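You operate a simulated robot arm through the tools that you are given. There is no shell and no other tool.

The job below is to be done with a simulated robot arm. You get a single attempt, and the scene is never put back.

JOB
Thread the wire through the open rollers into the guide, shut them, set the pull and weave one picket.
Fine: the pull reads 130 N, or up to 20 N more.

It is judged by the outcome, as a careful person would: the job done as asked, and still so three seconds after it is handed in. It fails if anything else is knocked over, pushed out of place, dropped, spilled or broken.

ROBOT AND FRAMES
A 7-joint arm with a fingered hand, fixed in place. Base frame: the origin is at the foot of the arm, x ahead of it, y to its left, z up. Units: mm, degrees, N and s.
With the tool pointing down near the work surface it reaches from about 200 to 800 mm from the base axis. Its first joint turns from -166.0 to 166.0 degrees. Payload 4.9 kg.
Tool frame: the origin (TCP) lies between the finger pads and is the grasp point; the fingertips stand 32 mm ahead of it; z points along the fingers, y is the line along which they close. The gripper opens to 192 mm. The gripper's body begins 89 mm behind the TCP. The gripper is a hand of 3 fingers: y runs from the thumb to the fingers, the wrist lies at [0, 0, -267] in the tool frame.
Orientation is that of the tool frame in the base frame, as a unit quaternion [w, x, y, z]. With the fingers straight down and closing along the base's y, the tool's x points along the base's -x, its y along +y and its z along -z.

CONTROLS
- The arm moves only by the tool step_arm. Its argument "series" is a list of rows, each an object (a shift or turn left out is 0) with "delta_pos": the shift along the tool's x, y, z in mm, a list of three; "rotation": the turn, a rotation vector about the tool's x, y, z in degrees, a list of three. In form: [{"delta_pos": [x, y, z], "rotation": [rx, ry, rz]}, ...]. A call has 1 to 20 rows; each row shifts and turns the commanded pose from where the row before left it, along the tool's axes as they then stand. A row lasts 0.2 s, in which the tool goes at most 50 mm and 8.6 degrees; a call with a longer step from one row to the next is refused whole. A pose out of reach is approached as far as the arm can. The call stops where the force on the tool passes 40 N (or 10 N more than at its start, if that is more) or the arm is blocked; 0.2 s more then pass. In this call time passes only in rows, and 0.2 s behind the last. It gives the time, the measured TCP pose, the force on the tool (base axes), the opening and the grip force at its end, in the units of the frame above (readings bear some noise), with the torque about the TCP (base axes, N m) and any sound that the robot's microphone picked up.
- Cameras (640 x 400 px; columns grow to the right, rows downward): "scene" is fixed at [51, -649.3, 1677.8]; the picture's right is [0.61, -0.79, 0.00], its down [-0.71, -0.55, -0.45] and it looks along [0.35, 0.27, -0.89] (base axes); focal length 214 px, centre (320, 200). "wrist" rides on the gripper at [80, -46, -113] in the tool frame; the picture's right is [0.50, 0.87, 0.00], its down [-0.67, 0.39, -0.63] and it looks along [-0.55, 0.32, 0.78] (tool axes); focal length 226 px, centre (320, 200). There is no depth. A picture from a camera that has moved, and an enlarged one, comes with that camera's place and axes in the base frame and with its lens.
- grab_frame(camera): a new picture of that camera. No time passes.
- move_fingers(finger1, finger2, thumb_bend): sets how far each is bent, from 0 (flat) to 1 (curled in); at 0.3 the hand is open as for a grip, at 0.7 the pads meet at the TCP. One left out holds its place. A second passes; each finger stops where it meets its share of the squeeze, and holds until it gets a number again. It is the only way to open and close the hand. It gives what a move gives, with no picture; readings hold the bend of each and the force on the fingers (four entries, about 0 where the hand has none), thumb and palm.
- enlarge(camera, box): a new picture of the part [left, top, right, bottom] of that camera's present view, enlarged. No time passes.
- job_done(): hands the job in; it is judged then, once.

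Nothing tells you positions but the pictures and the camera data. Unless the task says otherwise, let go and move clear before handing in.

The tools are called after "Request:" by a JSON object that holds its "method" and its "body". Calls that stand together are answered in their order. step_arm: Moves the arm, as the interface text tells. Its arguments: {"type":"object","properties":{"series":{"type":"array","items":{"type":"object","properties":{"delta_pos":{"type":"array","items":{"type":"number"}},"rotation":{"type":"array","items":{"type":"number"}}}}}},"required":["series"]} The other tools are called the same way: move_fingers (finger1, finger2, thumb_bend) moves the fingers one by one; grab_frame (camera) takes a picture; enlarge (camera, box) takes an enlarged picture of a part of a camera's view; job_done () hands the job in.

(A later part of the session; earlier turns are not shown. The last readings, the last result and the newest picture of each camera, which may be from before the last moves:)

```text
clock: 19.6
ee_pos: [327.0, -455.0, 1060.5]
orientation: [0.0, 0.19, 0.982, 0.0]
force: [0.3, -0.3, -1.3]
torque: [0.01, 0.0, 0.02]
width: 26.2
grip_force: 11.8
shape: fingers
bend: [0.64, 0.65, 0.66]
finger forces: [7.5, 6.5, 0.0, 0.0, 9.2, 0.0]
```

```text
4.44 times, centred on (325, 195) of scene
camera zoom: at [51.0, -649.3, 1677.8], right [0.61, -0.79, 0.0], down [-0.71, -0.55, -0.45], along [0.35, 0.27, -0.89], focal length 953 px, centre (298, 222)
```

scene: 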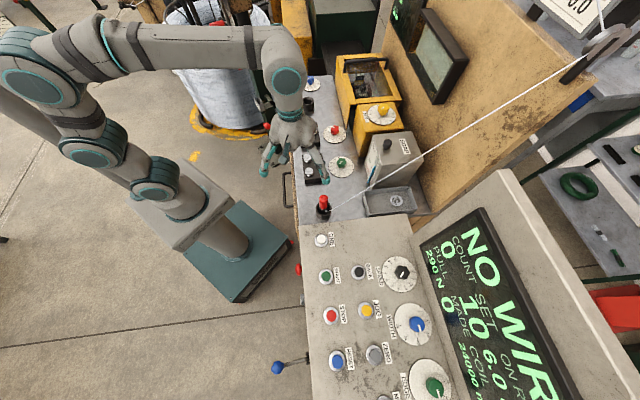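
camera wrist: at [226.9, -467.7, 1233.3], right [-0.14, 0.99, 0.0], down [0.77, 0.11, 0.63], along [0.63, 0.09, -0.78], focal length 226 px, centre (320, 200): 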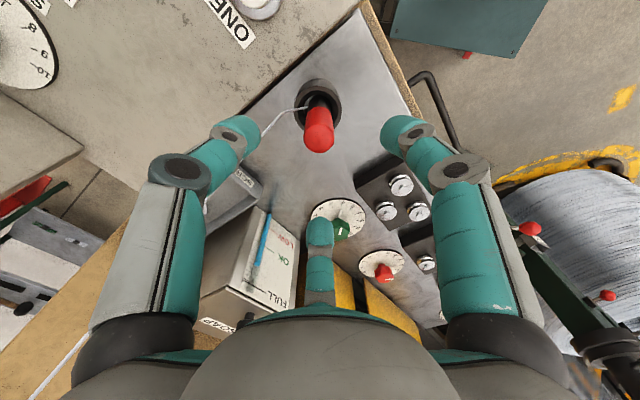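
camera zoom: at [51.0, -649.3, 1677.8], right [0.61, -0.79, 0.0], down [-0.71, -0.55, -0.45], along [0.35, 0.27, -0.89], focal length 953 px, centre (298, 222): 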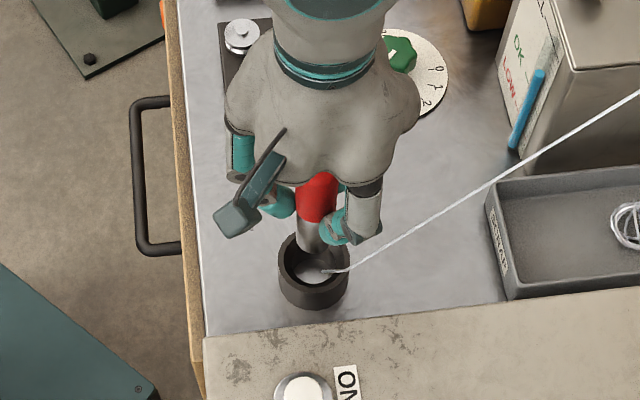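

Request:
{"method": "enlarge", "body": {"camera": "wrist", "box": [290, 70, 360, 140]}}

Request:
{"method": "enlarge", "body": {"camera": "scene", "box": [310, 190, 350, 220]}}

Request:
{"method": "enlarge", "body": {"camera": "scene", "box": [420, 210, 560, 400]}}

```text
5.71 times, centred on (325, 105) of wrist
camera zoom: at [235.1, -469.2, 1173.3], right [-0.14, 0.99, 0.0], down [0.77, 0.11, 0.63], along [0.63, 0.09, -0.78], focal length 1292 px, centre (291, 743)
```

zoom: 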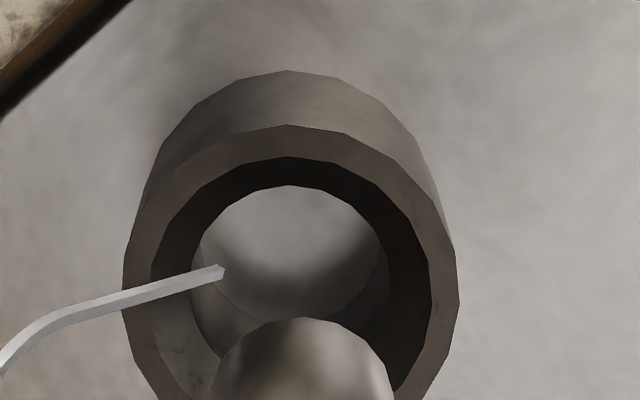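

```text
13.33 times, centred on (330, 205) of scene
camera zoom: at [51.0, -649.3, 1677.8], right [0.61, -0.79, 0.0], down [-0.71, -0.55, -0.45], along [0.35, 0.27, -0.89], focal length 2860 px, centre (187, 133)
```

zoom: 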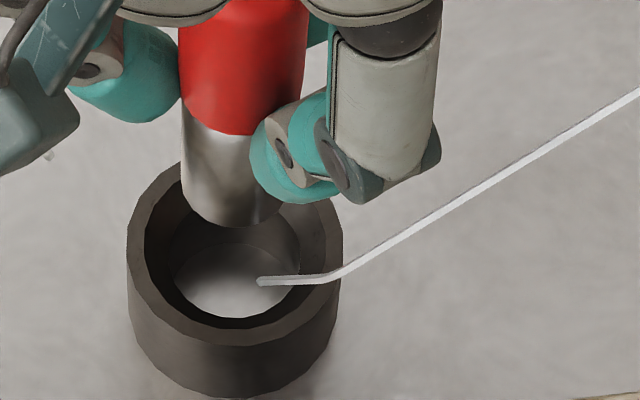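

```text
2.11 times, centred on (490, 305) of scene
camera zoom: at [51.0, -649.3, 1677.8], right [0.61, -0.79, 0.0], down [-0.71, -0.55, -0.45], along [0.35, 0.27, -0.89], focal length 452 px, centre (-38, -21)
```

zoom: 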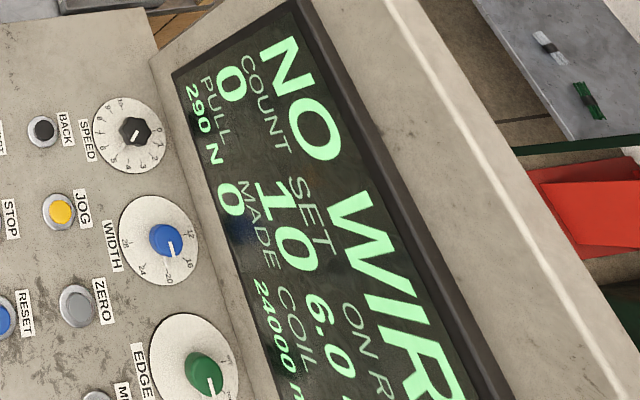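

Request:
{"method": "step_arm", "body": {"series": [{"delta_pos": [0, 0, -20]}, {"delta_pos": [0, 0, -20]}]}}

Request:
{"method": "enlarge", "body": {"camera": "scene", "box": [280, 150, 380, 230]}}

Request:
{"method": "enlarge", "body": {"camera": "wrist", "box": [220, 60, 420, 260]}}

```text
clock: 20.2
ee_pos: [328.3, -455.1, 1100.7]
orientation: [0.0, 0.191, 0.982, 0.001]
force: [0.5, -0.6, -1.1]
torque: [0.02, 0.02, 0.0]
width: 26.2
grip_force: 11.2
shape: fingers
bend: [0.64, 0.65, 0.66]
finger forces: [7.8, 6.6, 0.0, 0.0, 9.2, 0.0]
```

```text
5.00 times, centred on (330, 190) of scene
camera zoom: at [51.0, -649.3, 1677.8], right [0.61, -0.79, 0.0], down [-0.71, -0.55, -0.45], along [0.35, 0.27, -0.89], focal length 1072 px, centre (270, 250)
```

zoom: 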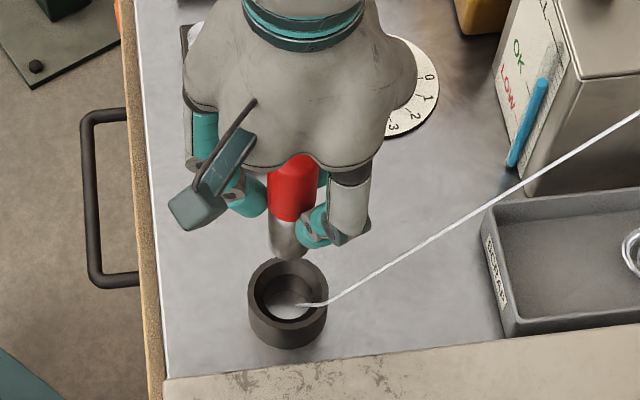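

```text
2.00 times, centred on (320, 160) of wrist
camera zoom: at [235.5, -469.1, 1213.2], right [-0.14, 0.99, 0.0], down [0.77, 0.11, 0.63], along [0.62, 0.09, -0.78], focal length 452 px, centre (320, 280)
```

zoom: 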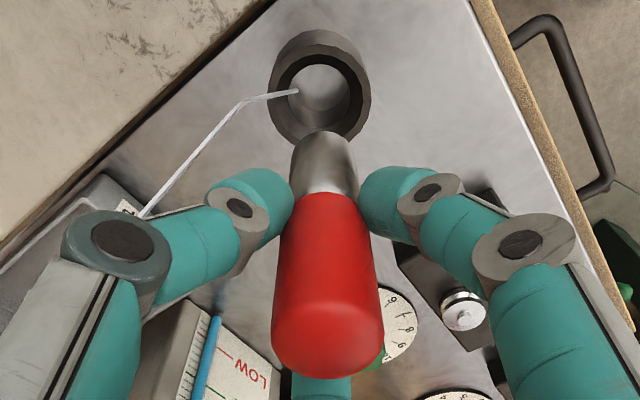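

The wire drawing has stayed at the cup, but the red plug is the part that matches the guide cup, so it is most likely the wire's lead. I'll measure both cups carefully in the fixed camera to set the transfer vector.

Request:
{"method": "enlarge", "body": {"camera": "scene", "box": [300, 190, 348, 220]}}

Request:
{"method": "enlarge", "body": {"camera": "scene", "box": [284, 88, 332, 118]}}

Request:
{"method": "enlarge", "body": {"camera": "scene", "box": [285, 60, 425, 150]}}

```text
13.33 times, centred on (324, 205) of scene
camera zoom: at [51.0, -649.3, 1677.8], right [0.61, -0.79, 0.0], down [-0.71, -0.55, -0.45], along [0.35, 0.27, -0.89], focal length 2860 px, centre (267, 133)
```

zoom: 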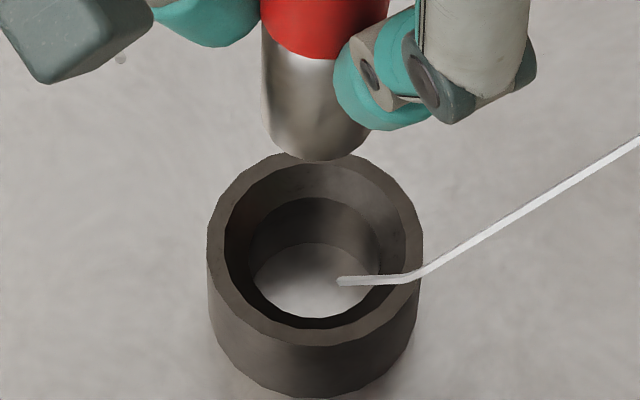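

```text
13.33 times, centred on (308, 103) of scene
camera zoom: at [51.0, -649.3, 1677.8], right [0.61, -0.79, 0.0], down [-0.71, -0.55, -0.45], along [0.35, 0.27, -0.89], focal length 2860 px, centre (480, 1493)
```

zoom: 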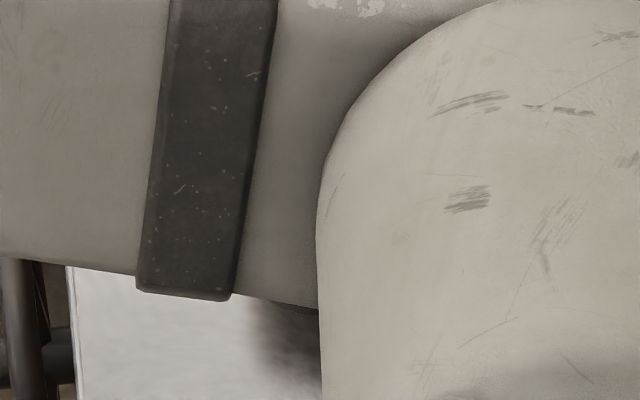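

```text
4.44 times, centred on (355, 105) of scene
camera zoom: at [51.0, -649.3, 1677.8], right [0.61, -0.79, 0.0], down [-0.71, -0.55, -0.45], along [0.35, 0.27, -0.89], focal length 953 px, centre (164, 622)
```

zoom: 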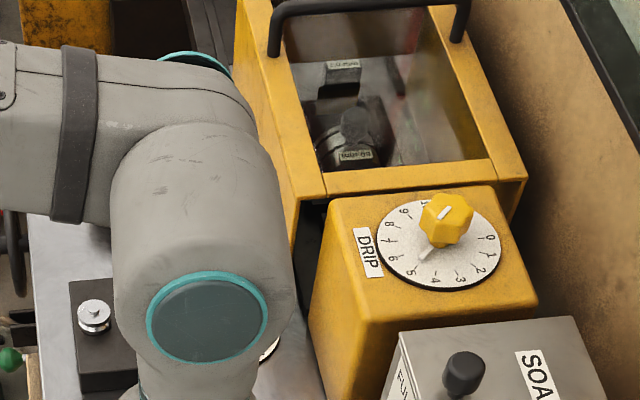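

The holder cup is at (326,-454) with rim z≈929, and the guide is estimated near (756,-27). I'll carry the plug low over the roller gap line, beginning with the approach to the straightener.

Request:
{"method": "step_arm", "body": {"series": [{"delta_pos": [-5.9, 30, 0]}, {"delta_pos": [-5.9, 30, 0]}, {"delta_pos": [-5.9, 30, 10]}, {"delta_pos": [0, 0, 15]}, {"delta_pos": [0, 0, 10]}]}}

Request:
{"method": "grab_frame", "body": {"camera": "wrist"}}

Request:
{"method": "enlarge", "body": {"camera": "scene", "box": [270, 110, 390, 220]}}

```text
clock: 21.4
ee_pos: [376.7, -377.6, 1065.7]
orientation: [0.0, 0.19, 0.982, 0.0]
force: [0.3, -1.4, -1.8]
torque: [0.01, 0.03, -0.02]
width: 26.3
grip_force: 11.1
shape: fingers
bend: [0.64, 0.65, 0.66]
finger forces: [7.6, 6.7, 0.1, 0.0, 9.3, 0.0]
```

```text
taken
camera wrist: at [285.4, -392.1, 1178.1], right [-0.14, 0.99, 0.0], down [0.77, 0.11, 0.63], along [0.63, 0.09, -0.78], focal length 226 px, centre (320, 200)
```

wrist: 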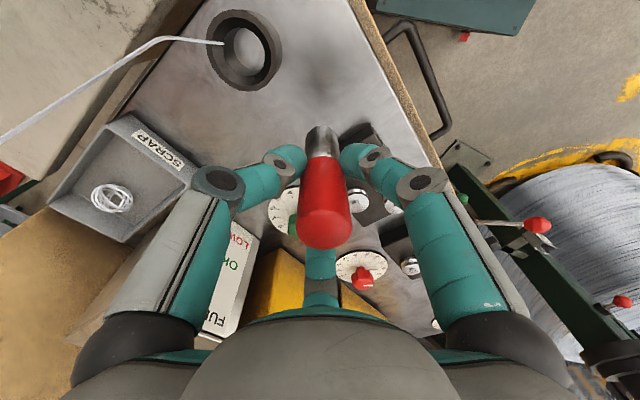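

```text
3.64 times, centred on (330, 165) of scene
camera zoom: at [51.0, -649.3, 1677.8], right [0.61, -0.79, 0.0], down [-0.71, -0.55, -0.45], along [0.35, 0.27, -0.89], focal length 780 px, centre (284, 327)
```

zoom: 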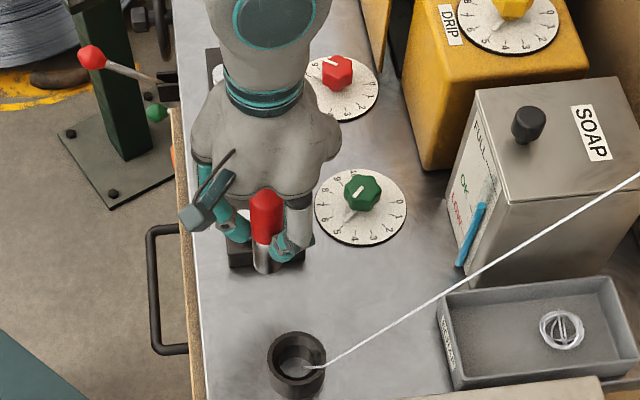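

The wire drawing still rests at the cup; I'll proceed along the gap line with the plug just above the rollers, then test it in the guide and watch the display.

Request:
{"method": "step_arm", "body": {"series": [{"delta_pos": [-9.81, 23.0, 4]}, {"delta_pos": [-9.81, 23.0, 4]}, {"delta_pos": [-9.81, 23.0, 0]}, {"delta_pos": [-9.81, 23.0, 0]}, {"delta_pos": [-9.81, 23.0, 0]}, {"delta_pos": [-9.81, 23.0, 0]}, {"delta_pos": [-9.81, 23.0, 0]}, {"delta_pos": [-9.81, 23.0, 0]}, {"delta_pos": [-9.81, 23.0, 0]}, {"delta_pos": [-9.81, 23.0, 0]}, {"delta_pos": [-9.81, 23.0, 0]}, {"delta_pos": [-9.81, 23.0, 0]}, {"delta_pos": [-9.81, 23.0, 0]}, {"delta_pos": [-9.81, 23.0, 0]}, {"delta_pos": [-9.81, 23.0, -10]}, {"delta_pos": [-9.81, 23.0, -10]}]}}

Request:
{"method": "grab_frame", "body": {"camera": "wrist"}}

Request:
{"method": "grab_frame", "body": {"camera": "scene"}}

```text
clock: 24.8
ee_pos: [659.9, -94.4, 1078.3]
orientation: [0.0, 0.19, 0.982, 0.0]
force: [0.6, 0.3, -1.3]
torque: [0.01, 0.0, -0.04]
width: 26.1
grip_force: 11.7
shape: fingers
bend: [0.64, 0.65, 0.66]
finger forces: [7.7, 6.8, 0.0, 0.0, 9.2, 0.1]
```

```text
taken
camera wrist: at [568.7, -108.9, 1190.9], right [-0.14, 0.99, 0.0], down [0.77, 0.11, 0.63], along [0.63, 0.09, -0.78], focal length 226 px, centre (320, 200)
```

wrist: 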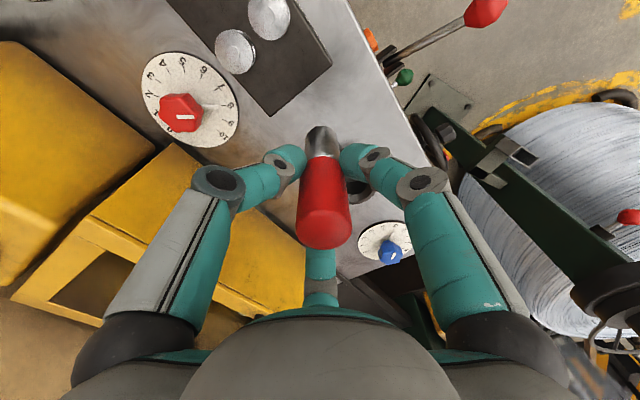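

```text
taken
```

scene: 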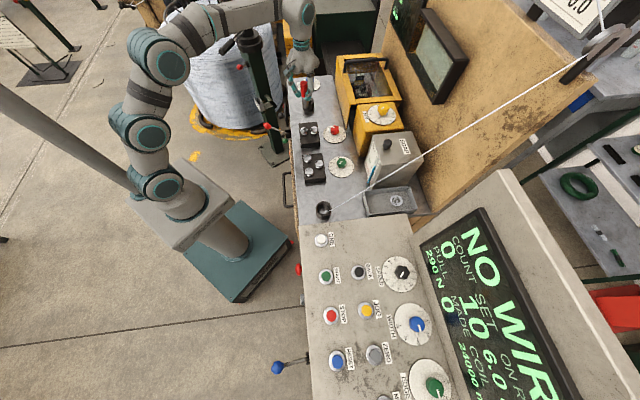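

Request:
{"method": "step_arm", "body": {"series": [{"delta_pos": [-12.6, 19.6, -4.4]}, {"delta_pos": [-12.6, 19.6, -4.4]}, {"delta_pos": [-12.6, 19.6, -4.4]}, {"delta_pos": [-12.6, 19.6, -4.4]}, {"delta_pos": [-12.6, 19.6, -4.4]}]}}

Request:
{"method": "enlarge", "body": {"camera": "wrist", "box": [220, 60, 420, 260]}}

Request:
{"method": "enlarge", "body": {"camera": "scene", "box": [270, 60, 360, 130]}}

```text
clock: 26.0
ee_pos: [754.2, -29.4, 1099.6]
orientation: [-0.002, 0.191, 0.982, 0.001]
force: [0.3, -0.2, -1.3]
torque: [0.0, 0.04, 0.01]
width: 26.1
grip_force: 11.6
shape: fingers
bend: [0.64, 0.65, 0.66]
finger forces: [7.4, 6.7, 0.0, 0.1, 9.2, 0.0]
```

```text
2.00 times, centred on (320, 160) of wrist
camera zoom: at [663.4, -42.5, 1212.3], right [-0.14, 0.99, 0.0], down [0.77, 0.11, 0.63], along [0.62, 0.09, -0.78], focal length 452 px, centre (320, 280)
```

zoom: 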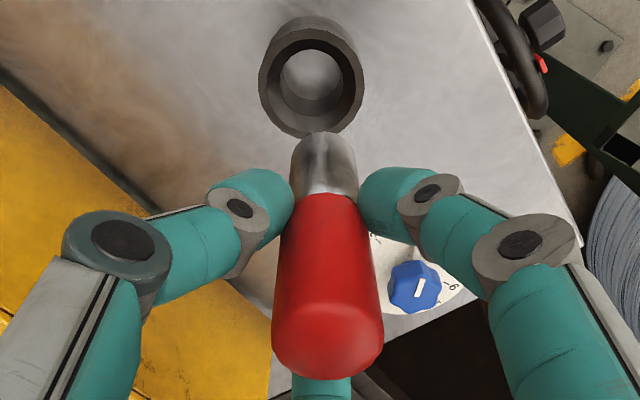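

```text
5.71 times, centred on (315, 95) of scene
camera zoom: at [51.0, -649.3, 1677.8], right [0.61, -0.79, 0.0], down [-0.71, -0.55, -0.45], along [0.35, 0.27, -0.89], focal length 1226 px, centre (349, 800)
```

zoom: 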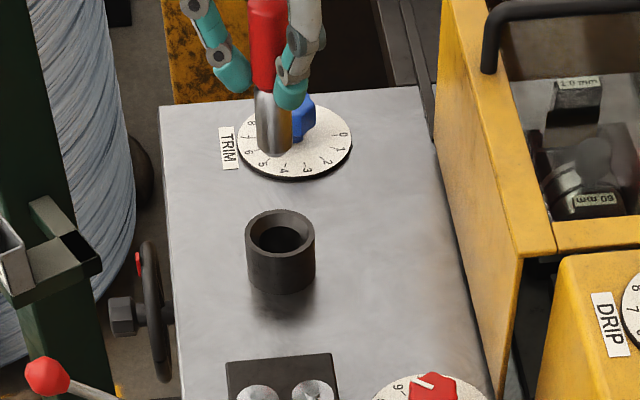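

The guide's ring appears slightly off from the reference view of the holder, which puts it near (746,-34) with its rim about 10 mm higher. I'll correct and lower partway to compare.

Request:
{"method": "step_arm", "body": {"series": [{"delta_pos": [5.9, -7.3, 0]}, {"delta_pos": [0, 0, 15]}, {"delta_pos": [0, 0, 14]}]}}

Request:
{"method": "enlarge", "body": {"camera": "wrist", "box": [220, 60, 420, 260]}}

Request:
{"method": "enlarge", "body": {"camera": "scene", "box": [284, 78, 332, 108]}}

Request:
{"method": "enlarge", "body": {"camera": "wrist", "box": [290, 70, 360, 140]}}

```text
clock: 26.8
ee_pos: [746.8, -31.9, 1071.1]
orientation: [0.0, 0.191, 0.982, 0.0]
force: [-0.7, 0.4, -1.1]
torque: [0.01, -0.02, 0.01]
width: 26.3
grip_force: 11.8
shape: fingers
bend: [0.64, 0.65, 0.66]
finger forces: [7.5, 6.7, 0.0, 0.0, 9.1, 0.0]
```

```text
2.00 times, centred on (320, 160) of wrist
camera zoom: at [655.2, -46.7, 1183.4], right [-0.14, 0.99, 0.0], down [0.77, 0.11, 0.63], along [0.62, 0.09, -0.78], focal length 452 px, centre (320, 280)
```

zoom: 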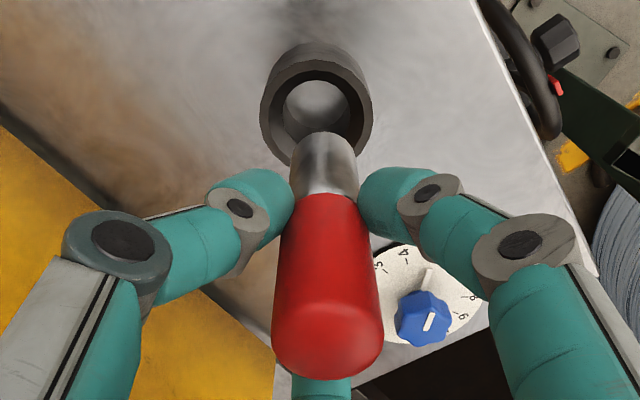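

```text
13.33 times, centred on (308, 93) of scene
camera zoom: at [51.0, -649.3, 1677.8], right [0.61, -0.79, 0.0], down [-0.71, -0.55, -0.45], along [0.35, 0.27, -0.89], focal length 2860 px, centre (480, 1627)
```

zoom: 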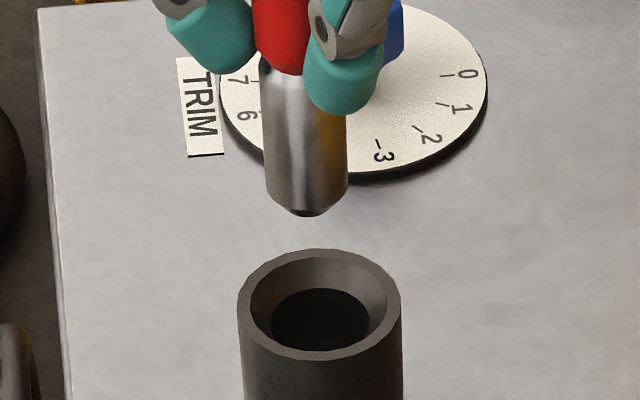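

```text
5.71 times, centred on (325, 105) of wrist
camera zoom: at [655.2, -46.7, 1183.4], right [-0.14, 0.99, 0.0], down [0.77, 0.11, 0.63], along [0.62, 0.09, -0.78], focal length 1292 px, centre (291, 743)
```

zoom: 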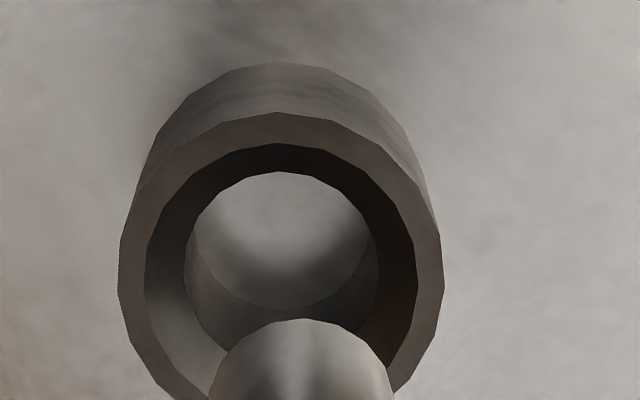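

Calibrated against the holder view, the guide is at about (747,-34) with rim z≈929, and the plug has a tapered nose. I'll shift 2 mm and lower to the rim.

Request:
{"method": "step_arm", "body": {"series": [{"delta_pos": [-0.8, -1.9, 8]}, {"delta_pos": [0, 0, 10]}, {"delta_pos": [0, 0, 10]}]}}

Request:
{"method": "enlarge", "body": {"camera": "wrist", "box": [220, 60, 420, 260]}}

Request:
{"method": "enlarge", "body": {"camera": "scene", "box": [284, 78, 332, 108]}}

```text
clock: 27.6
ee_pos: [747.9, -34.2, 1042.6]
orientation: [-0.001, 0.191, 0.982, 0.0]
force: [0.7, -0.1, -1.0]
torque: [0.01, 0.02, 0.03]
width: 26.0
grip_force: 11.7
shape: fingers
bend: [0.64, 0.65, 0.66]
finger forces: [7.4, 6.7, 0.0, 0.0, 9.1, 0.0]
```

```text
2.00 times, centred on (320, 160) of wrist
camera zoom: at [656.1, -48.8, 1155.7], right [-0.14, 0.99, 0.0], down [0.77, 0.11, 0.63], along [0.63, 0.09, -0.78], focal length 452 px, centre (320, 280)
```

zoom: 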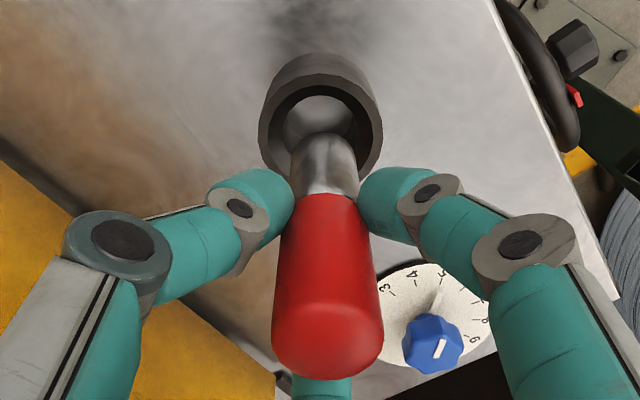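

```text
13.33 times, centred on (308, 93) of scene
camera zoom: at [51.0, -649.3, 1677.8], right [0.61, -0.79, 0.0], down [-0.71, -0.55, -0.45], along [0.35, 0.27, -0.89], focal length 2860 px, centre (480, 1627)
```

zoom: 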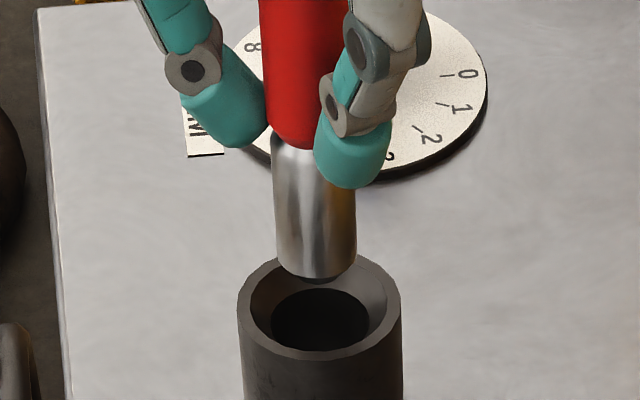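

The plug lines up over the guide in both views. I'll lower it gently into the cup.

Request:
{"method": "step_arm", "body": {"series": [{"delta_pos": [0, 0, 8]}, {"delta_pos": [0, 0, 8]}, {"delta_pos": [0, 0, 8]}, {"delta_pos": [0, 0, 6]}]}}

Request:
{"method": "enlarge", "body": {"camera": "wrist", "box": [220, 60, 420, 260]}}

Request:
{"method": "enlarge", "body": {"camera": "scene", "box": [284, 78, 332, 108]}}

```text
clock: 28.6
ee_pos: [746.2, -34.6, 1012.7]
orientation: [0.0, 0.191, 0.982, 0.0]
force: [0.2, 0.3, -0.4]
torque: [0.03, -0.02, -0.04]
width: 26.0
grip_force: 11.3
shape: fingers
bend: [0.64, 0.65, 0.66]
finger forces: [7.5, 6.7, 0.0, 0.1, 9.1, 0.0]
```

```text
2.00 times, centred on (320, 160) of wrist
camera zoom: at [655.6, -48.6, 1125.6], right [-0.14, 0.99, 0.0], down [0.77, 0.11, 0.63], along [0.63, 0.09, -0.78], focal length 452 px, centre (320, 280)
```

zoom: 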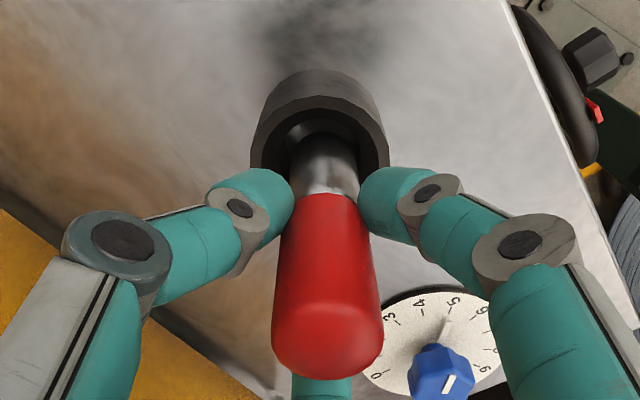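

```text
13.33 times, centred on (308, 93) of scene
camera zoom: at [51.0, -649.3, 1677.8], right [0.61, -0.79, 0.0], down [-0.71, -0.55, -0.45], along [0.35, 0.27, -0.89], focal length 2860 px, centre (480, 1627)
```

zoom: 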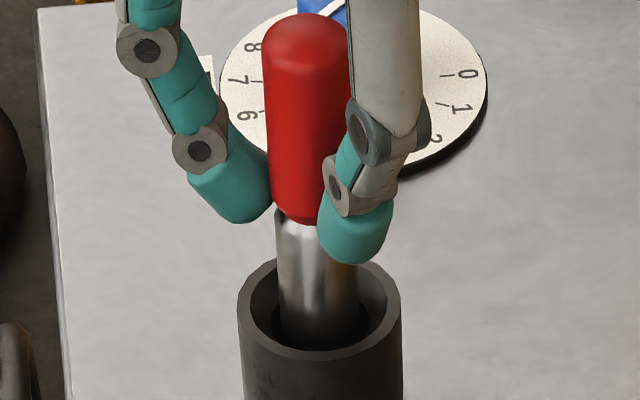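

The plug has entered cleanly with no contact force. I'll lower the rest of the way.

Request:
{"method": "step_arm", "body": {"series": [{"delta_pos": [0, 0, 6]}, {"delta_pos": [0, 0, 6]}, {"delta_pos": [0, 0, 5]}, {"delta_pos": [0, 0, 4]}]}}

Request:
{"method": "enlarge", "body": {"camera": "scene", "box": [284, 78, 332, 108]}}

Request:
{"method": "grab_frame", "body": {"camera": "scene"}}

```text
clock: 29.6
ee_pos: [747.6, -34.0, 990.1]
orientation: [0.0, 0.19, 0.982, 0.0]
force: [0.3, 0.4, -1.5]
torque: [0.01, 0.04, 0.01]
width: 26.1
grip_force: 11.9
shape: fingers
bend: [0.64, 0.65, 0.66]
finger forces: [7.4, 6.7, 0.1, 0.0, 9.1, 0.1]
```

```text
13.33 times, centred on (308, 93) of scene
camera zoom: at [51.0, -649.3, 1677.8], right [0.61, -0.79, 0.0], down [-0.71, -0.55, -0.45], along [0.35, 0.27, -0.89], focal length 2860 px, centre (480, 1627)
```

zoom: 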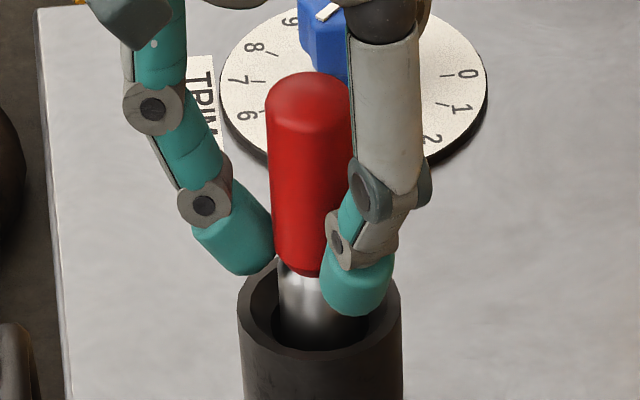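

```text
taken
```

scene: 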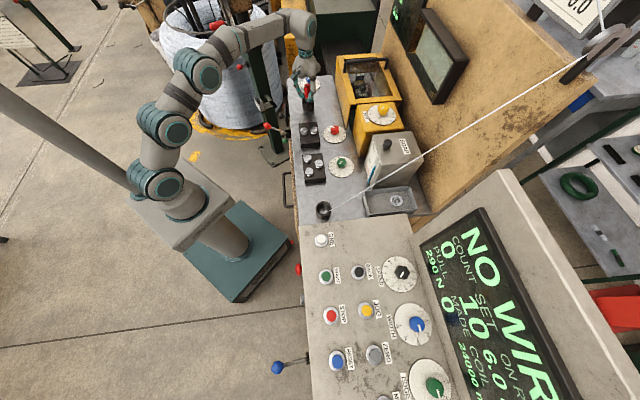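

No contact yet and the display still says NO WIRE. I'll keep lowering in small steps until the plug seats.

Request:
{"method": "step_arm", "body": {"series": [{"delta_pos": [0, 0, 3]}, {"delta_pos": [0, 0, 3]}]}}

Request:
{"method": "enlarge", "body": {"camera": "scene", "box": [284, 78, 332, 108]}}

Request:
{"method": "enlarge", "body": {"camera": "scene", "box": [420, 210, 560, 400]}}

```text
clock: 30.2
ee_pos: [747.1, -35.3, 988.7]
orientation: [0.003, 0.19, 0.982, 0.0]
force: [-1.6, -1.1, 15.6]
torque: [0.03, 0.1, 0.03]
width: 25.8
grip_force: 15.1
shape: fingers
bend: [0.64, 0.65, 0.66]
finger forces: [10.3, 7.7, 0.0, 0.0, 12.3, 0.1]
```

```text
13.33 times, centred on (308, 93) of scene
camera zoom: at [51.0, -649.3, 1677.8], right [0.61, -0.79, 0.0], down [-0.71, -0.55, -0.45], along [0.35, 0.27, -0.89], focal length 2860 px, centre (480, 1627)
```

zoom: 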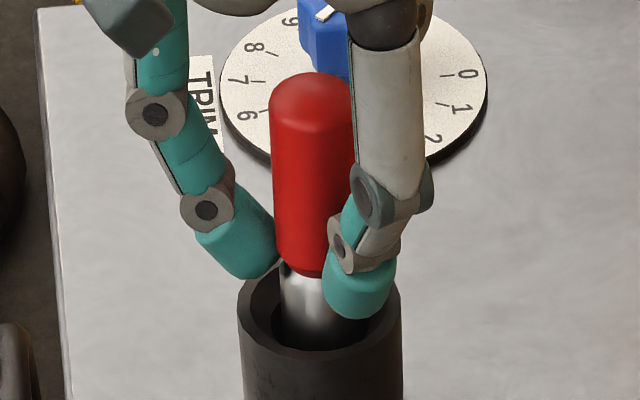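

```text
2.11 times, centred on (490, 305) of scene
camera zoom: at [51.0, -649.3, 1677.8], right [0.61, -0.79, 0.0], down [-0.71, -0.55, -0.45], along [0.35, 0.27, -0.89], focal length 452 px, centre (-38, -21)
```

zoom: 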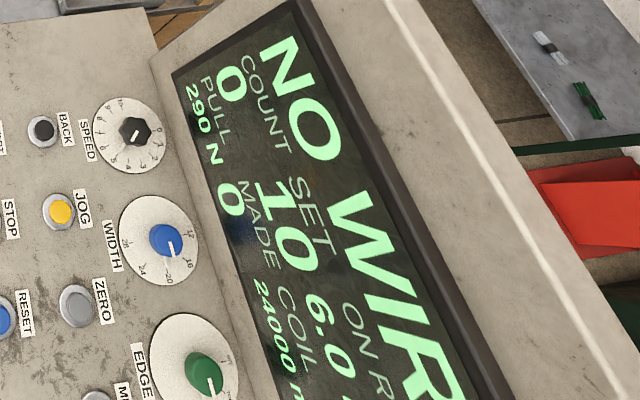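

The plug touched bottom at 988.7. I'll relieve the push slightly and release it.

Request:
{"method": "step_arm", "body": {"series": [{"delta_pos": [0, 0, -3]}]}}

Request:
{"method": "move_fingers", "body": {"finger1": 0.5, "finger2": 0.5, "thumb_bend": 0.5}}

Request:
{"method": "enlarge", "body": {"camera": "scene", "box": [280, 80, 350, 220]}}

Request:
{"method": "grab_frame", "body": {"camera": "wrist"}}

Request:
{"method": "grab_frame", "body": {"camera": "scene"}}

```text
clock: 30.6
ee_pos: [745.7, -34.5, 989.1]
orientation: [0.0, 0.191, 0.982, 0.001]
force: [-1.9, -0.8, 13.1]
torque: [0.04, 0.05, -0.01]
width: 25.7
grip_force: 14.6
shape: fingers
bend: [0.64, 0.65, 0.66]
finger forces: [9.7, 8.1, 0.0, 0.0, 12.1, 0.1]
```

```text
clock: 31.6
ee_pos: [746.8, -34.4, 988.4]
orientation: [0.0, 0.191, 0.982, 0.0]
force: [-0.5, -0.2, 0.7]
torque: [-0.03, -0.01, 0.0]
width: 83.7
grip_force: 0.0
shape: fingers
bend: [0.5, 0.5, 0.5]
finger forces: [0.0, 0.0, 0.0, 0.0, 0.0, 0.1]
```

```text
2.86 times, centred on (315, 150) of scene
camera zoom: at [51.0, -649.3, 1677.8], right [0.61, -0.79, 0.0], down [-0.71, -0.55, -0.45], along [0.35, 0.27, -0.89], focal length 613 px, centre (334, 343)
```

zoom: 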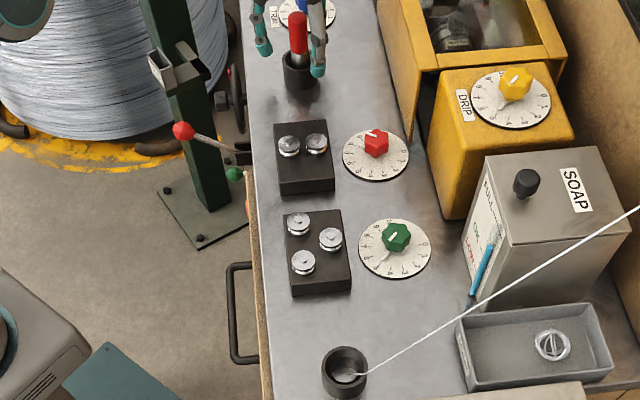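

```text
taken
camera wrist: at [655.5, -48.7, 1101.3], right [-0.14, 0.99, 0.0], down [0.77, 0.11, 0.63], along [0.63, 0.09, -0.78], focal length 226 px, centre (320, 200)
```

wrist: 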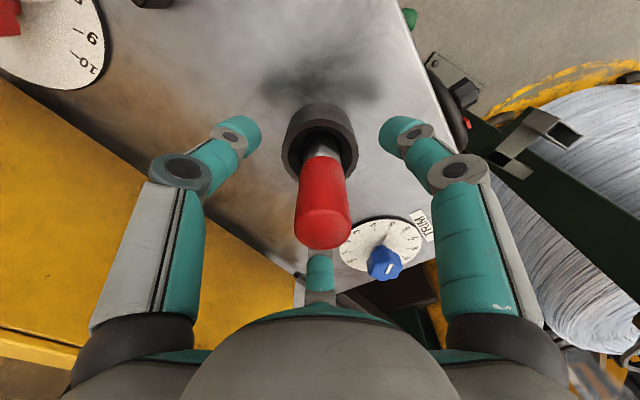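

```text
taken
```

scene: 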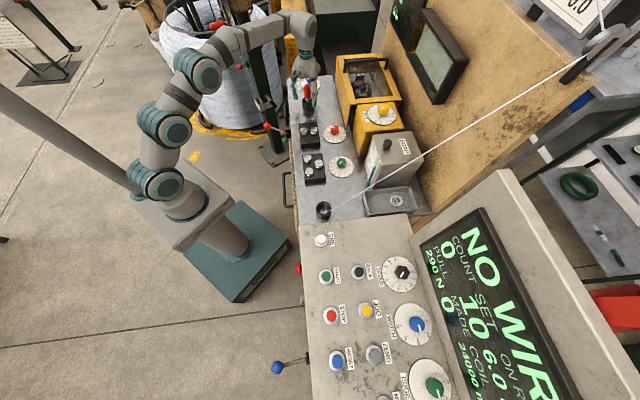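

The plug stands in the guide like it did in the holder; the display may only change once the rollers are shut. I'll lift clear and move above the ROLLERS lever.

Request:
{"method": "step_arm", "body": {"series": [{"delta_pos": [0, 0, -35]}, {"delta_pos": [0, 0, -45]}, {"delta_pos": [0, 0, -45]}, {"delta_pos": [38.6, 2.87, 0]}, {"delta_pos": [38.6, 2.87, 0]}, {"delta_pos": [38.6, 2.87, 0]}, {"delta_pos": [38.6, 2.87, 0]}, {"delta_pos": [38.6, 2.87, 0]}, {"delta_pos": [38.6, 2.87, 0]}, {"delta_pos": [0, 0, 40]}, {"delta_pos": [0, 0, 40]}, {"delta_pos": [0, 0, 35]}]}}

Request:
{"method": "grab_frame", "body": {"camera": "wrist"}}

Request:
{"method": "grab_frame", "body": {"camera": "scene"}}

```text
clock: 34.2
ee_pos: [539.4, 69.3, 999.4]
orientation: [0.001, 0.189, 0.982, 0.0]
force: [0.8, -0.2, -0.1]
torque: [0.01, -0.02, 0.01]
width: 84.0
grip_force: 0.0
shape: fingers
bend: [0.5, 0.5, 0.5]
finger forces: [0.1, 0.0, 0.0, 0.1, 0.0, 0.1]
```

```text
taken
camera wrist: at [447.7, 55.1, 1111.8], right [-0.14, 0.99, 0.0], down [0.77, 0.11, 0.63], along [0.63, 0.09, -0.77], focal length 226 px, centre (320, 200)
```

wrist: 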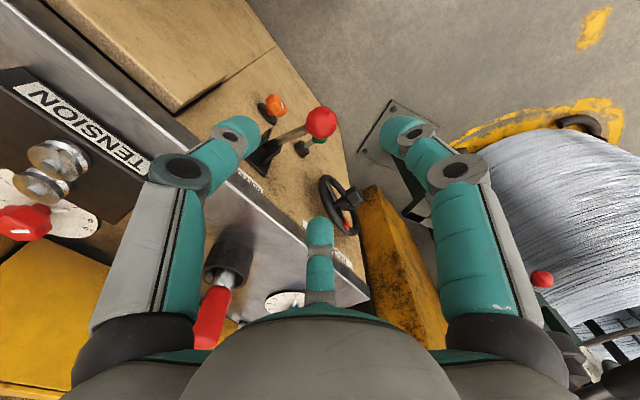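

```text
taken
```

scene: 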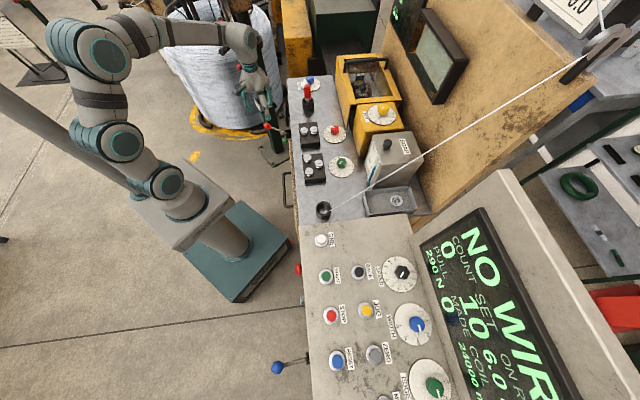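

Request:
{"method": "enlarge", "body": {"camera": "wrist", "box": [230, 80, 350, 220]}}

Request:
{"method": "enlarge", "body": {"camera": "scene", "box": [230, 80, 320, 170]}}

```text
2.86 times, centred on (290, 150) of wrist
camera zoom: at [447.7, 55.1, 1111.8], right [-0.14, 0.99, 0.0], down [0.77, 0.11, 0.63], along [0.63, 0.09, -0.77], focal length 646 px, centre (406, 343)
```

zoom: 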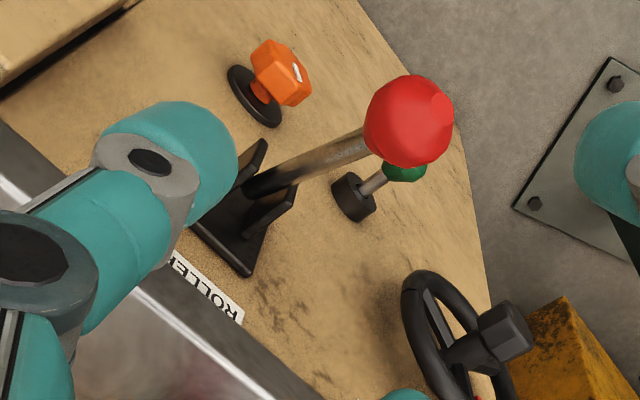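

```text
4.44 times, centred on (275, 125) of scene
camera zoom: at [51.0, -649.3, 1677.8], right [0.61, -0.79, 0.0], down [-0.71, -0.55, -0.45], along [0.35, 0.27, -0.89], focal length 953 px, centre (520, 533)
```

zoom: 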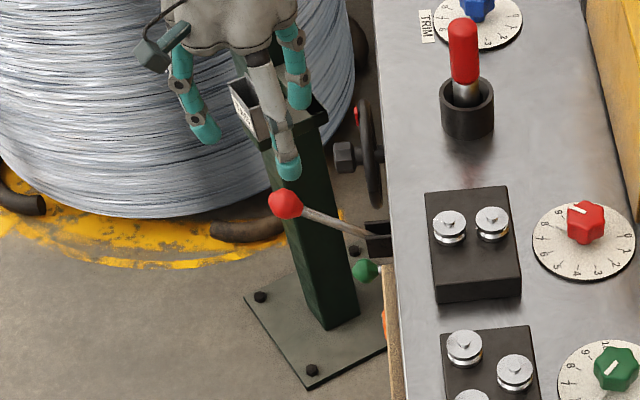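

The lever's knob centre is at about (537.5, 68, 871), with its pivot near the front face about 100 mm inward and 80 mm lower. I'll descend around the knob with the digits straddling the rod.

Request:
{"method": "step_arm", "body": {"series": [{"delta_pos": [1.3, -1.9, 20]}, {"delta_pos": [0, 0, 30]}, {"delta_pos": [0, 0, 30]}]}}

Request:
{"method": "enlarge", "body": {"camera": "wrist", "box": [220, 60, 420, 260]}}

Request:
{"method": "enlarge", "body": {"camera": "scene", "box": [230, 80, 320, 170]}}

```text
clock: 35.0
ee_pos: [536.9, 68.6, 918.3]
orientation: [0.0, 0.191, 0.982, 0.0]
force: [-0.1, 0.0, 0.0]
torque: [-0.02, 0.03, 0.02]
width: 83.9
grip_force: 0.0
shape: fingers
bend: [0.5, 0.5, 0.5]
finger forces: [0.1, 0.0, 0.0, 0.0, 0.0, 0.0]
```

```text
2.00 times, centred on (320, 160) of wrist
camera zoom: at [445.6, 53.3, 1031.0], right [-0.14, 0.99, 0.0], down [0.77, 0.11, 0.63], along [0.63, 0.09, -0.78], focal length 452 px, centre (320, 280)
```

zoom: 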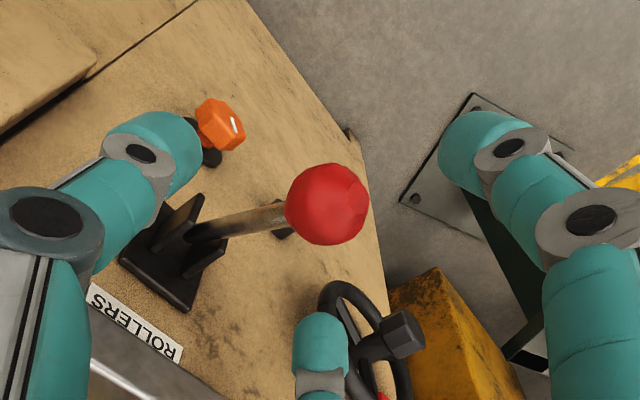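

```text
4.44 times, centred on (275, 125) of scene
camera zoom: at [51.0, -649.3, 1677.8], right [0.61, -0.79, 0.0], down [-0.71, -0.55, -0.45], along [0.35, 0.27, -0.89], focal length 953 px, centre (520, 533)
```

zoom: 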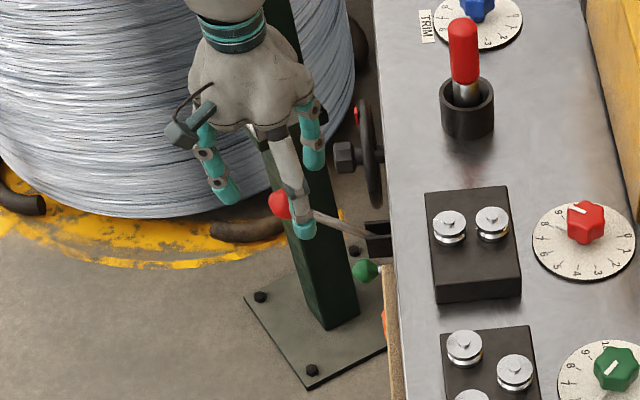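

Request:
{"method": "step_arm", "body": {"series": [{"delta_pos": [1.5, 0.1, 15]}, {"delta_pos": [0, 0, 15]}, {"delta_pos": [0, 0, 15]}]}}

Request:
{"method": "move_fingers", "body": {"finger1": 0.7, "finger2": 0.7, "thumb_bend": 0.7}}

Request:
{"method": "enlarge", "body": {"camera": "wrist", "box": [220, 60, 420, 260]}}

Request:
{"method": "enlarge", "body": {"camera": "scene", "box": [230, 80, 320, 170]}}

```text
clock: 35.8
ee_pos: [536.0, 66.6, 873.4]
orientation: [0.0, 0.191, 0.982, 0.0]
force: [-0.6, 0.5, -0.2]
torque: [0.0, -0.02, 0.0]
width: 84.0
grip_force: 0.2
shape: fingers
bend: [0.5, 0.5, 0.5]
finger forces: [0.0, 0.1, 0.0, 0.1, 0.0, 0.0]
```

```text
clock: 36.8
ee_pos: [535.0, 68.5, 873.3]
orientation: [0.0, 0.19, 0.982, 0.0]
force: [2.9, 0.1, -4.6]
torque: [-0.01, -0.06, 0.02]
width: 9.8
grip_force: 5.4
shape: fingers
bend: [0.67, 0.66, 0.69]
finger forces: [3.1, 4.8, 0.0, 0.0, 2.9, 0.0]
```

```text
2.00 times, centred on (320, 160) of wrist
camera zoom: at [443.9, 53.5, 986.1], right [-0.14, 0.99, 0.0], down [0.77, 0.11, 0.63], along [0.63, 0.09, -0.78], focal length 452 px, centre (320, 280)
```

zoom: 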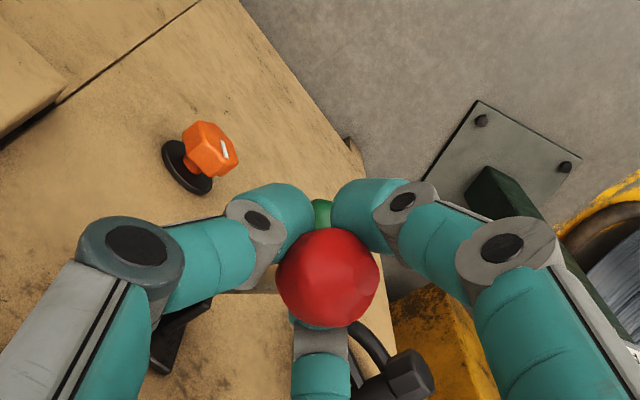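

```text
4.44 times, centred on (275, 125) of scene
camera zoom: at [51.0, -649.3, 1677.8], right [0.61, -0.79, 0.0], down [-0.71, -0.55, -0.45], along [0.35, 0.27, -0.89], focal length 953 px, centre (520, 533)
```

zoom: 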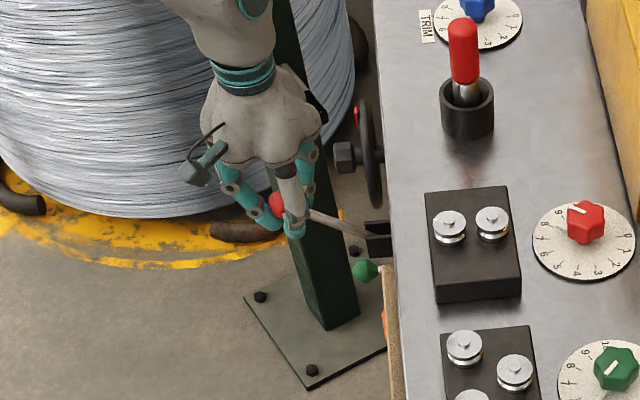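

The fingertips closed under the ball, which suits pulling rather than pushing. I'll open, rise, close the hand into a blunt tip and press the knob down from above instead.

Request:
{"method": "move_fingers", "body": {"finger1": 0.45, "finger2": 0.45, "thumb_bend": 0.45}}

Request:
{"method": "step_arm", "body": {"series": [{"delta_pos": [0, 0, -30]}, {"delta_pos": [0, 0, -35]}, {"delta_pos": [0, 0, -35]}]}}

Request:
{"method": "move_fingers", "body": {"finger1": 0.72, "finger2": 0.72, "thumb_bend": 0.72}}

Request:
{"method": "enlarge", "body": {"camera": "wrist", "box": [220, 60, 420, 260]}}

Request:
{"method": "enlarge", "body": {"camera": "scene", "box": [230, 80, 320, 170]}}

```text
clock: 37.8
ee_pos: [534.2, 67.9, 874.4]
orientation: [0.0, 0.191, 0.982, 0.0]
force: [-1.0, -0.4, 0.9]
torque: [0.01, 0.01, -0.02]
width: 104.9
grip_force: 0.1
shape: fingers
bend: [0.45, 0.45, 0.45]
finger forces: [0.0, 0.1, 0.0, 0.1, 0.1, 0.1]
```

```text
clock: 38.6
ee_pos: [534.8, 68.3, 974.2]
orientation: [-0.001, 0.191, 0.982, -0.001]
force: [-0.4, -0.4, -0.9]
torque: [-0.01, 0.01, 0.03]
width: 105.0
grip_force: 0.1
shape: fingers
bend: [0.45, 0.45, 0.45]
finger forces: [0.1, 0.1, 0.0, 0.1, 0.0, 0.1]
```

```text
clock: 39.6
ee_pos: [534.7, 68.4, 973.9]
orientation: [0.0, 0.191, 0.982, 0.0]
force: [0.6, 0.8, -0.1]
torque: [0.0, 0.0, -0.02]
width: 1.2
grip_force: 0.1
shape: fingers
bend: [0.71, 0.71, 0.71]
finger forces: [0.0, 0.0, 0.0, 0.0, 0.0, 0.0]
```

```text
2.00 times, centred on (320, 160) of wrist
camera zoom: at [443.5, 53.8, 1086.8], right [-0.14, 0.99, 0.0], down [0.77, 0.11, 0.63], along [0.63, 0.09, -0.78], focal length 452 px, centre (320, 280)
```

zoom: 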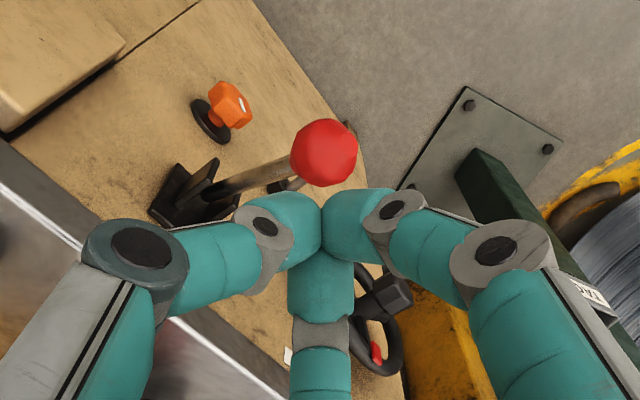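

```text
4.44 times, centred on (275, 125) of scene
camera zoom: at [51.0, -649.3, 1677.8], right [0.61, -0.79, 0.0], down [-0.71, -0.55, -0.45], along [0.35, 0.27, -0.89], focal length 953 px, centre (520, 533)
```

zoom: 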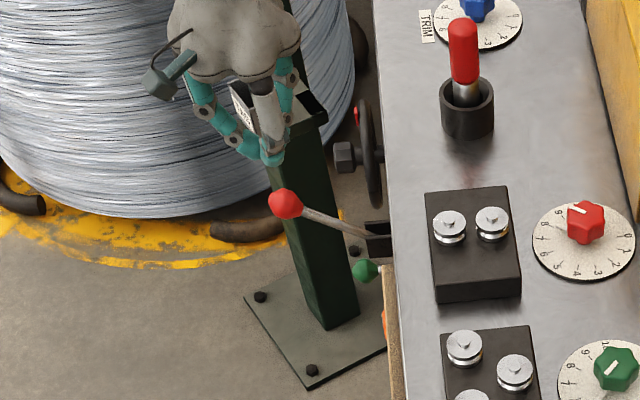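

Request:
{"method": "step_arm", "body": {"series": [{"delta_pos": [0, 0, 15]}, {"delta_pos": [0, 0, 15]}, {"delta_pos": [0, 0, 10]}, {"delta_pos": [0, 0, 8]}, {"delta_pos": [0, 0, 6]}, {"delta_pos": [2, 0.8, 6]}, {"delta_pos": [3, 1.3, 6]}]}}

Request:
{"method": "enlarge", "body": {"camera": "wrist", "box": [220, 60, 420, 260]}}

Request:
{"method": "enlarge", "body": {"camera": "scene", "box": [230, 80, 320, 170]}}

```text
clock: 41.2
ee_pos: [531.0, 71.9, 907.6]
orientation: [0.0, 0.191, 0.982, 0.0]
force: [2.0, 1.5, 3.3]
torque: [0.04, -0.03, 0.0]
width: 1.3
grip_force: 0.0
shape: fingers
bend: [0.71, 0.71, 0.71]
finger forces: [0.0, 0.0, 0.0, 0.0, 0.0, 0.0]
```

```text
2.00 times, centred on (320, 160) of wrist
camera zoom: at [439.7, 57.1, 1020.4], right [-0.14, 0.99, 0.0], down [0.77, 0.11, 0.63], along [0.63, 0.09, -0.78], focal length 452 px, centre (320, 280)
```

zoom: 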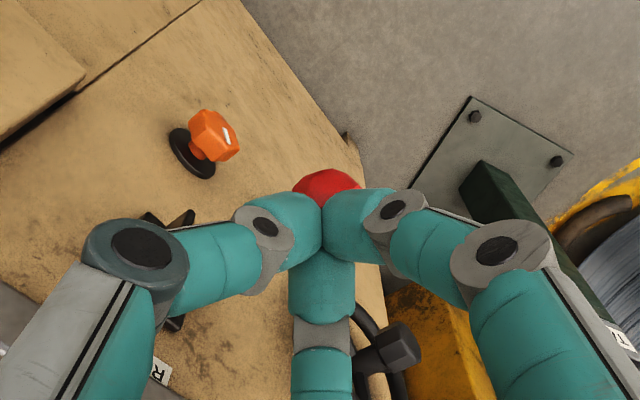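

```text
4.44 times, centred on (275, 125) of scene
camera zoom: at [51.0, -649.3, 1677.8], right [0.61, -0.79, 0.0], down [-0.71, -0.55, -0.45], along [0.35, 0.27, -0.89], focal length 953 px, centre (520, 533)
```

zoom: 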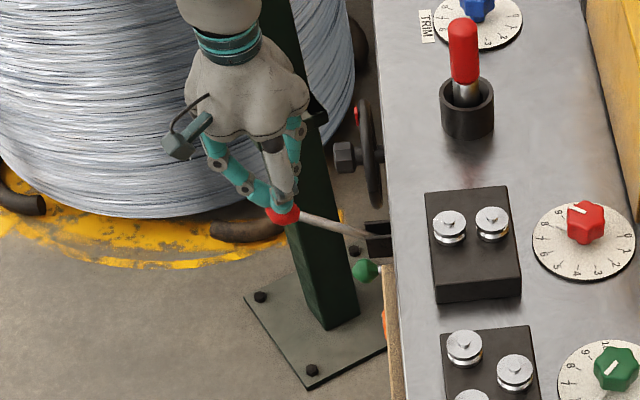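

The lever is yielding with about 3 N. I'll continue pressing along its arc.

Request:
{"method": "step_arm", "body": {"series": [{"delta_pos": [5, 2.1, 9]}, {"delta_pos": [5, 2.1, 9]}, {"delta_pos": [4, 1.7, 10]}, {"delta_pos": [4, 1.7, 10]}]}}

Request:
{"method": "enlarge", "body": {"camera": "wrist", "box": [220, 60, 420, 260]}}

Request:
{"method": "enlarge", "body": {"camera": "scene", "box": [230, 80, 320, 170]}}

```text
clock: 42.2
ee_pos: [516.5, 86.0, 868.5]
orientation: [0.0, 0.191, 0.982, 0.0]
force: [-0.5, -0.3, 0.7]
torque: [-0.02, -0.02, 0.02]
width: 1.4
grip_force: 0.2
shape: fingers
bend: [0.71, 0.71, 0.71]
finger forces: [0.1, 0.0, 0.0, 0.1, 0.0, 0.0]
```

```text
2.00 times, centred on (320, 160) of wrist
camera zoom: at [426.0, 71.0, 982.0], right [-0.14, 0.99, 0.0], down [0.77, 0.11, 0.63], along [0.62, 0.09, -0.78], focal length 452 px, centre (320, 280)
```

zoom: 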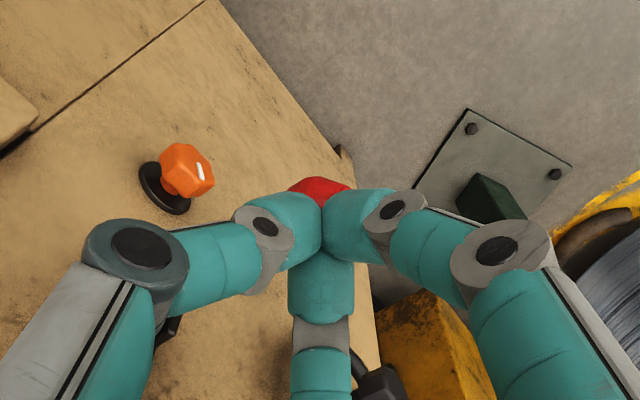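

```text
4.44 times, centred on (275, 125) of scene
camera zoom: at [51.0, -649.3, 1677.8], right [0.61, -0.79, 0.0], down [-0.71, -0.55, -0.45], along [0.35, 0.27, -0.89], focal length 953 px, centre (520, 533)
```

zoom: 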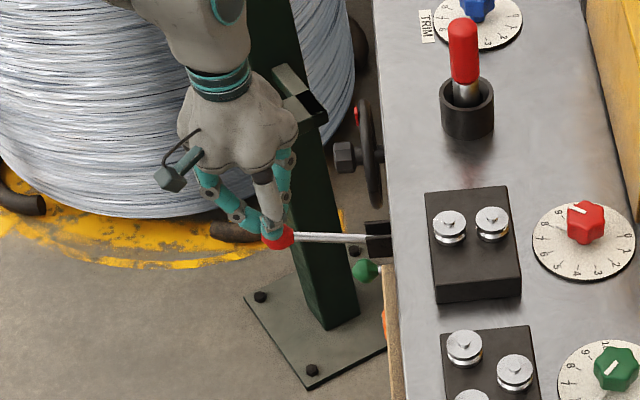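

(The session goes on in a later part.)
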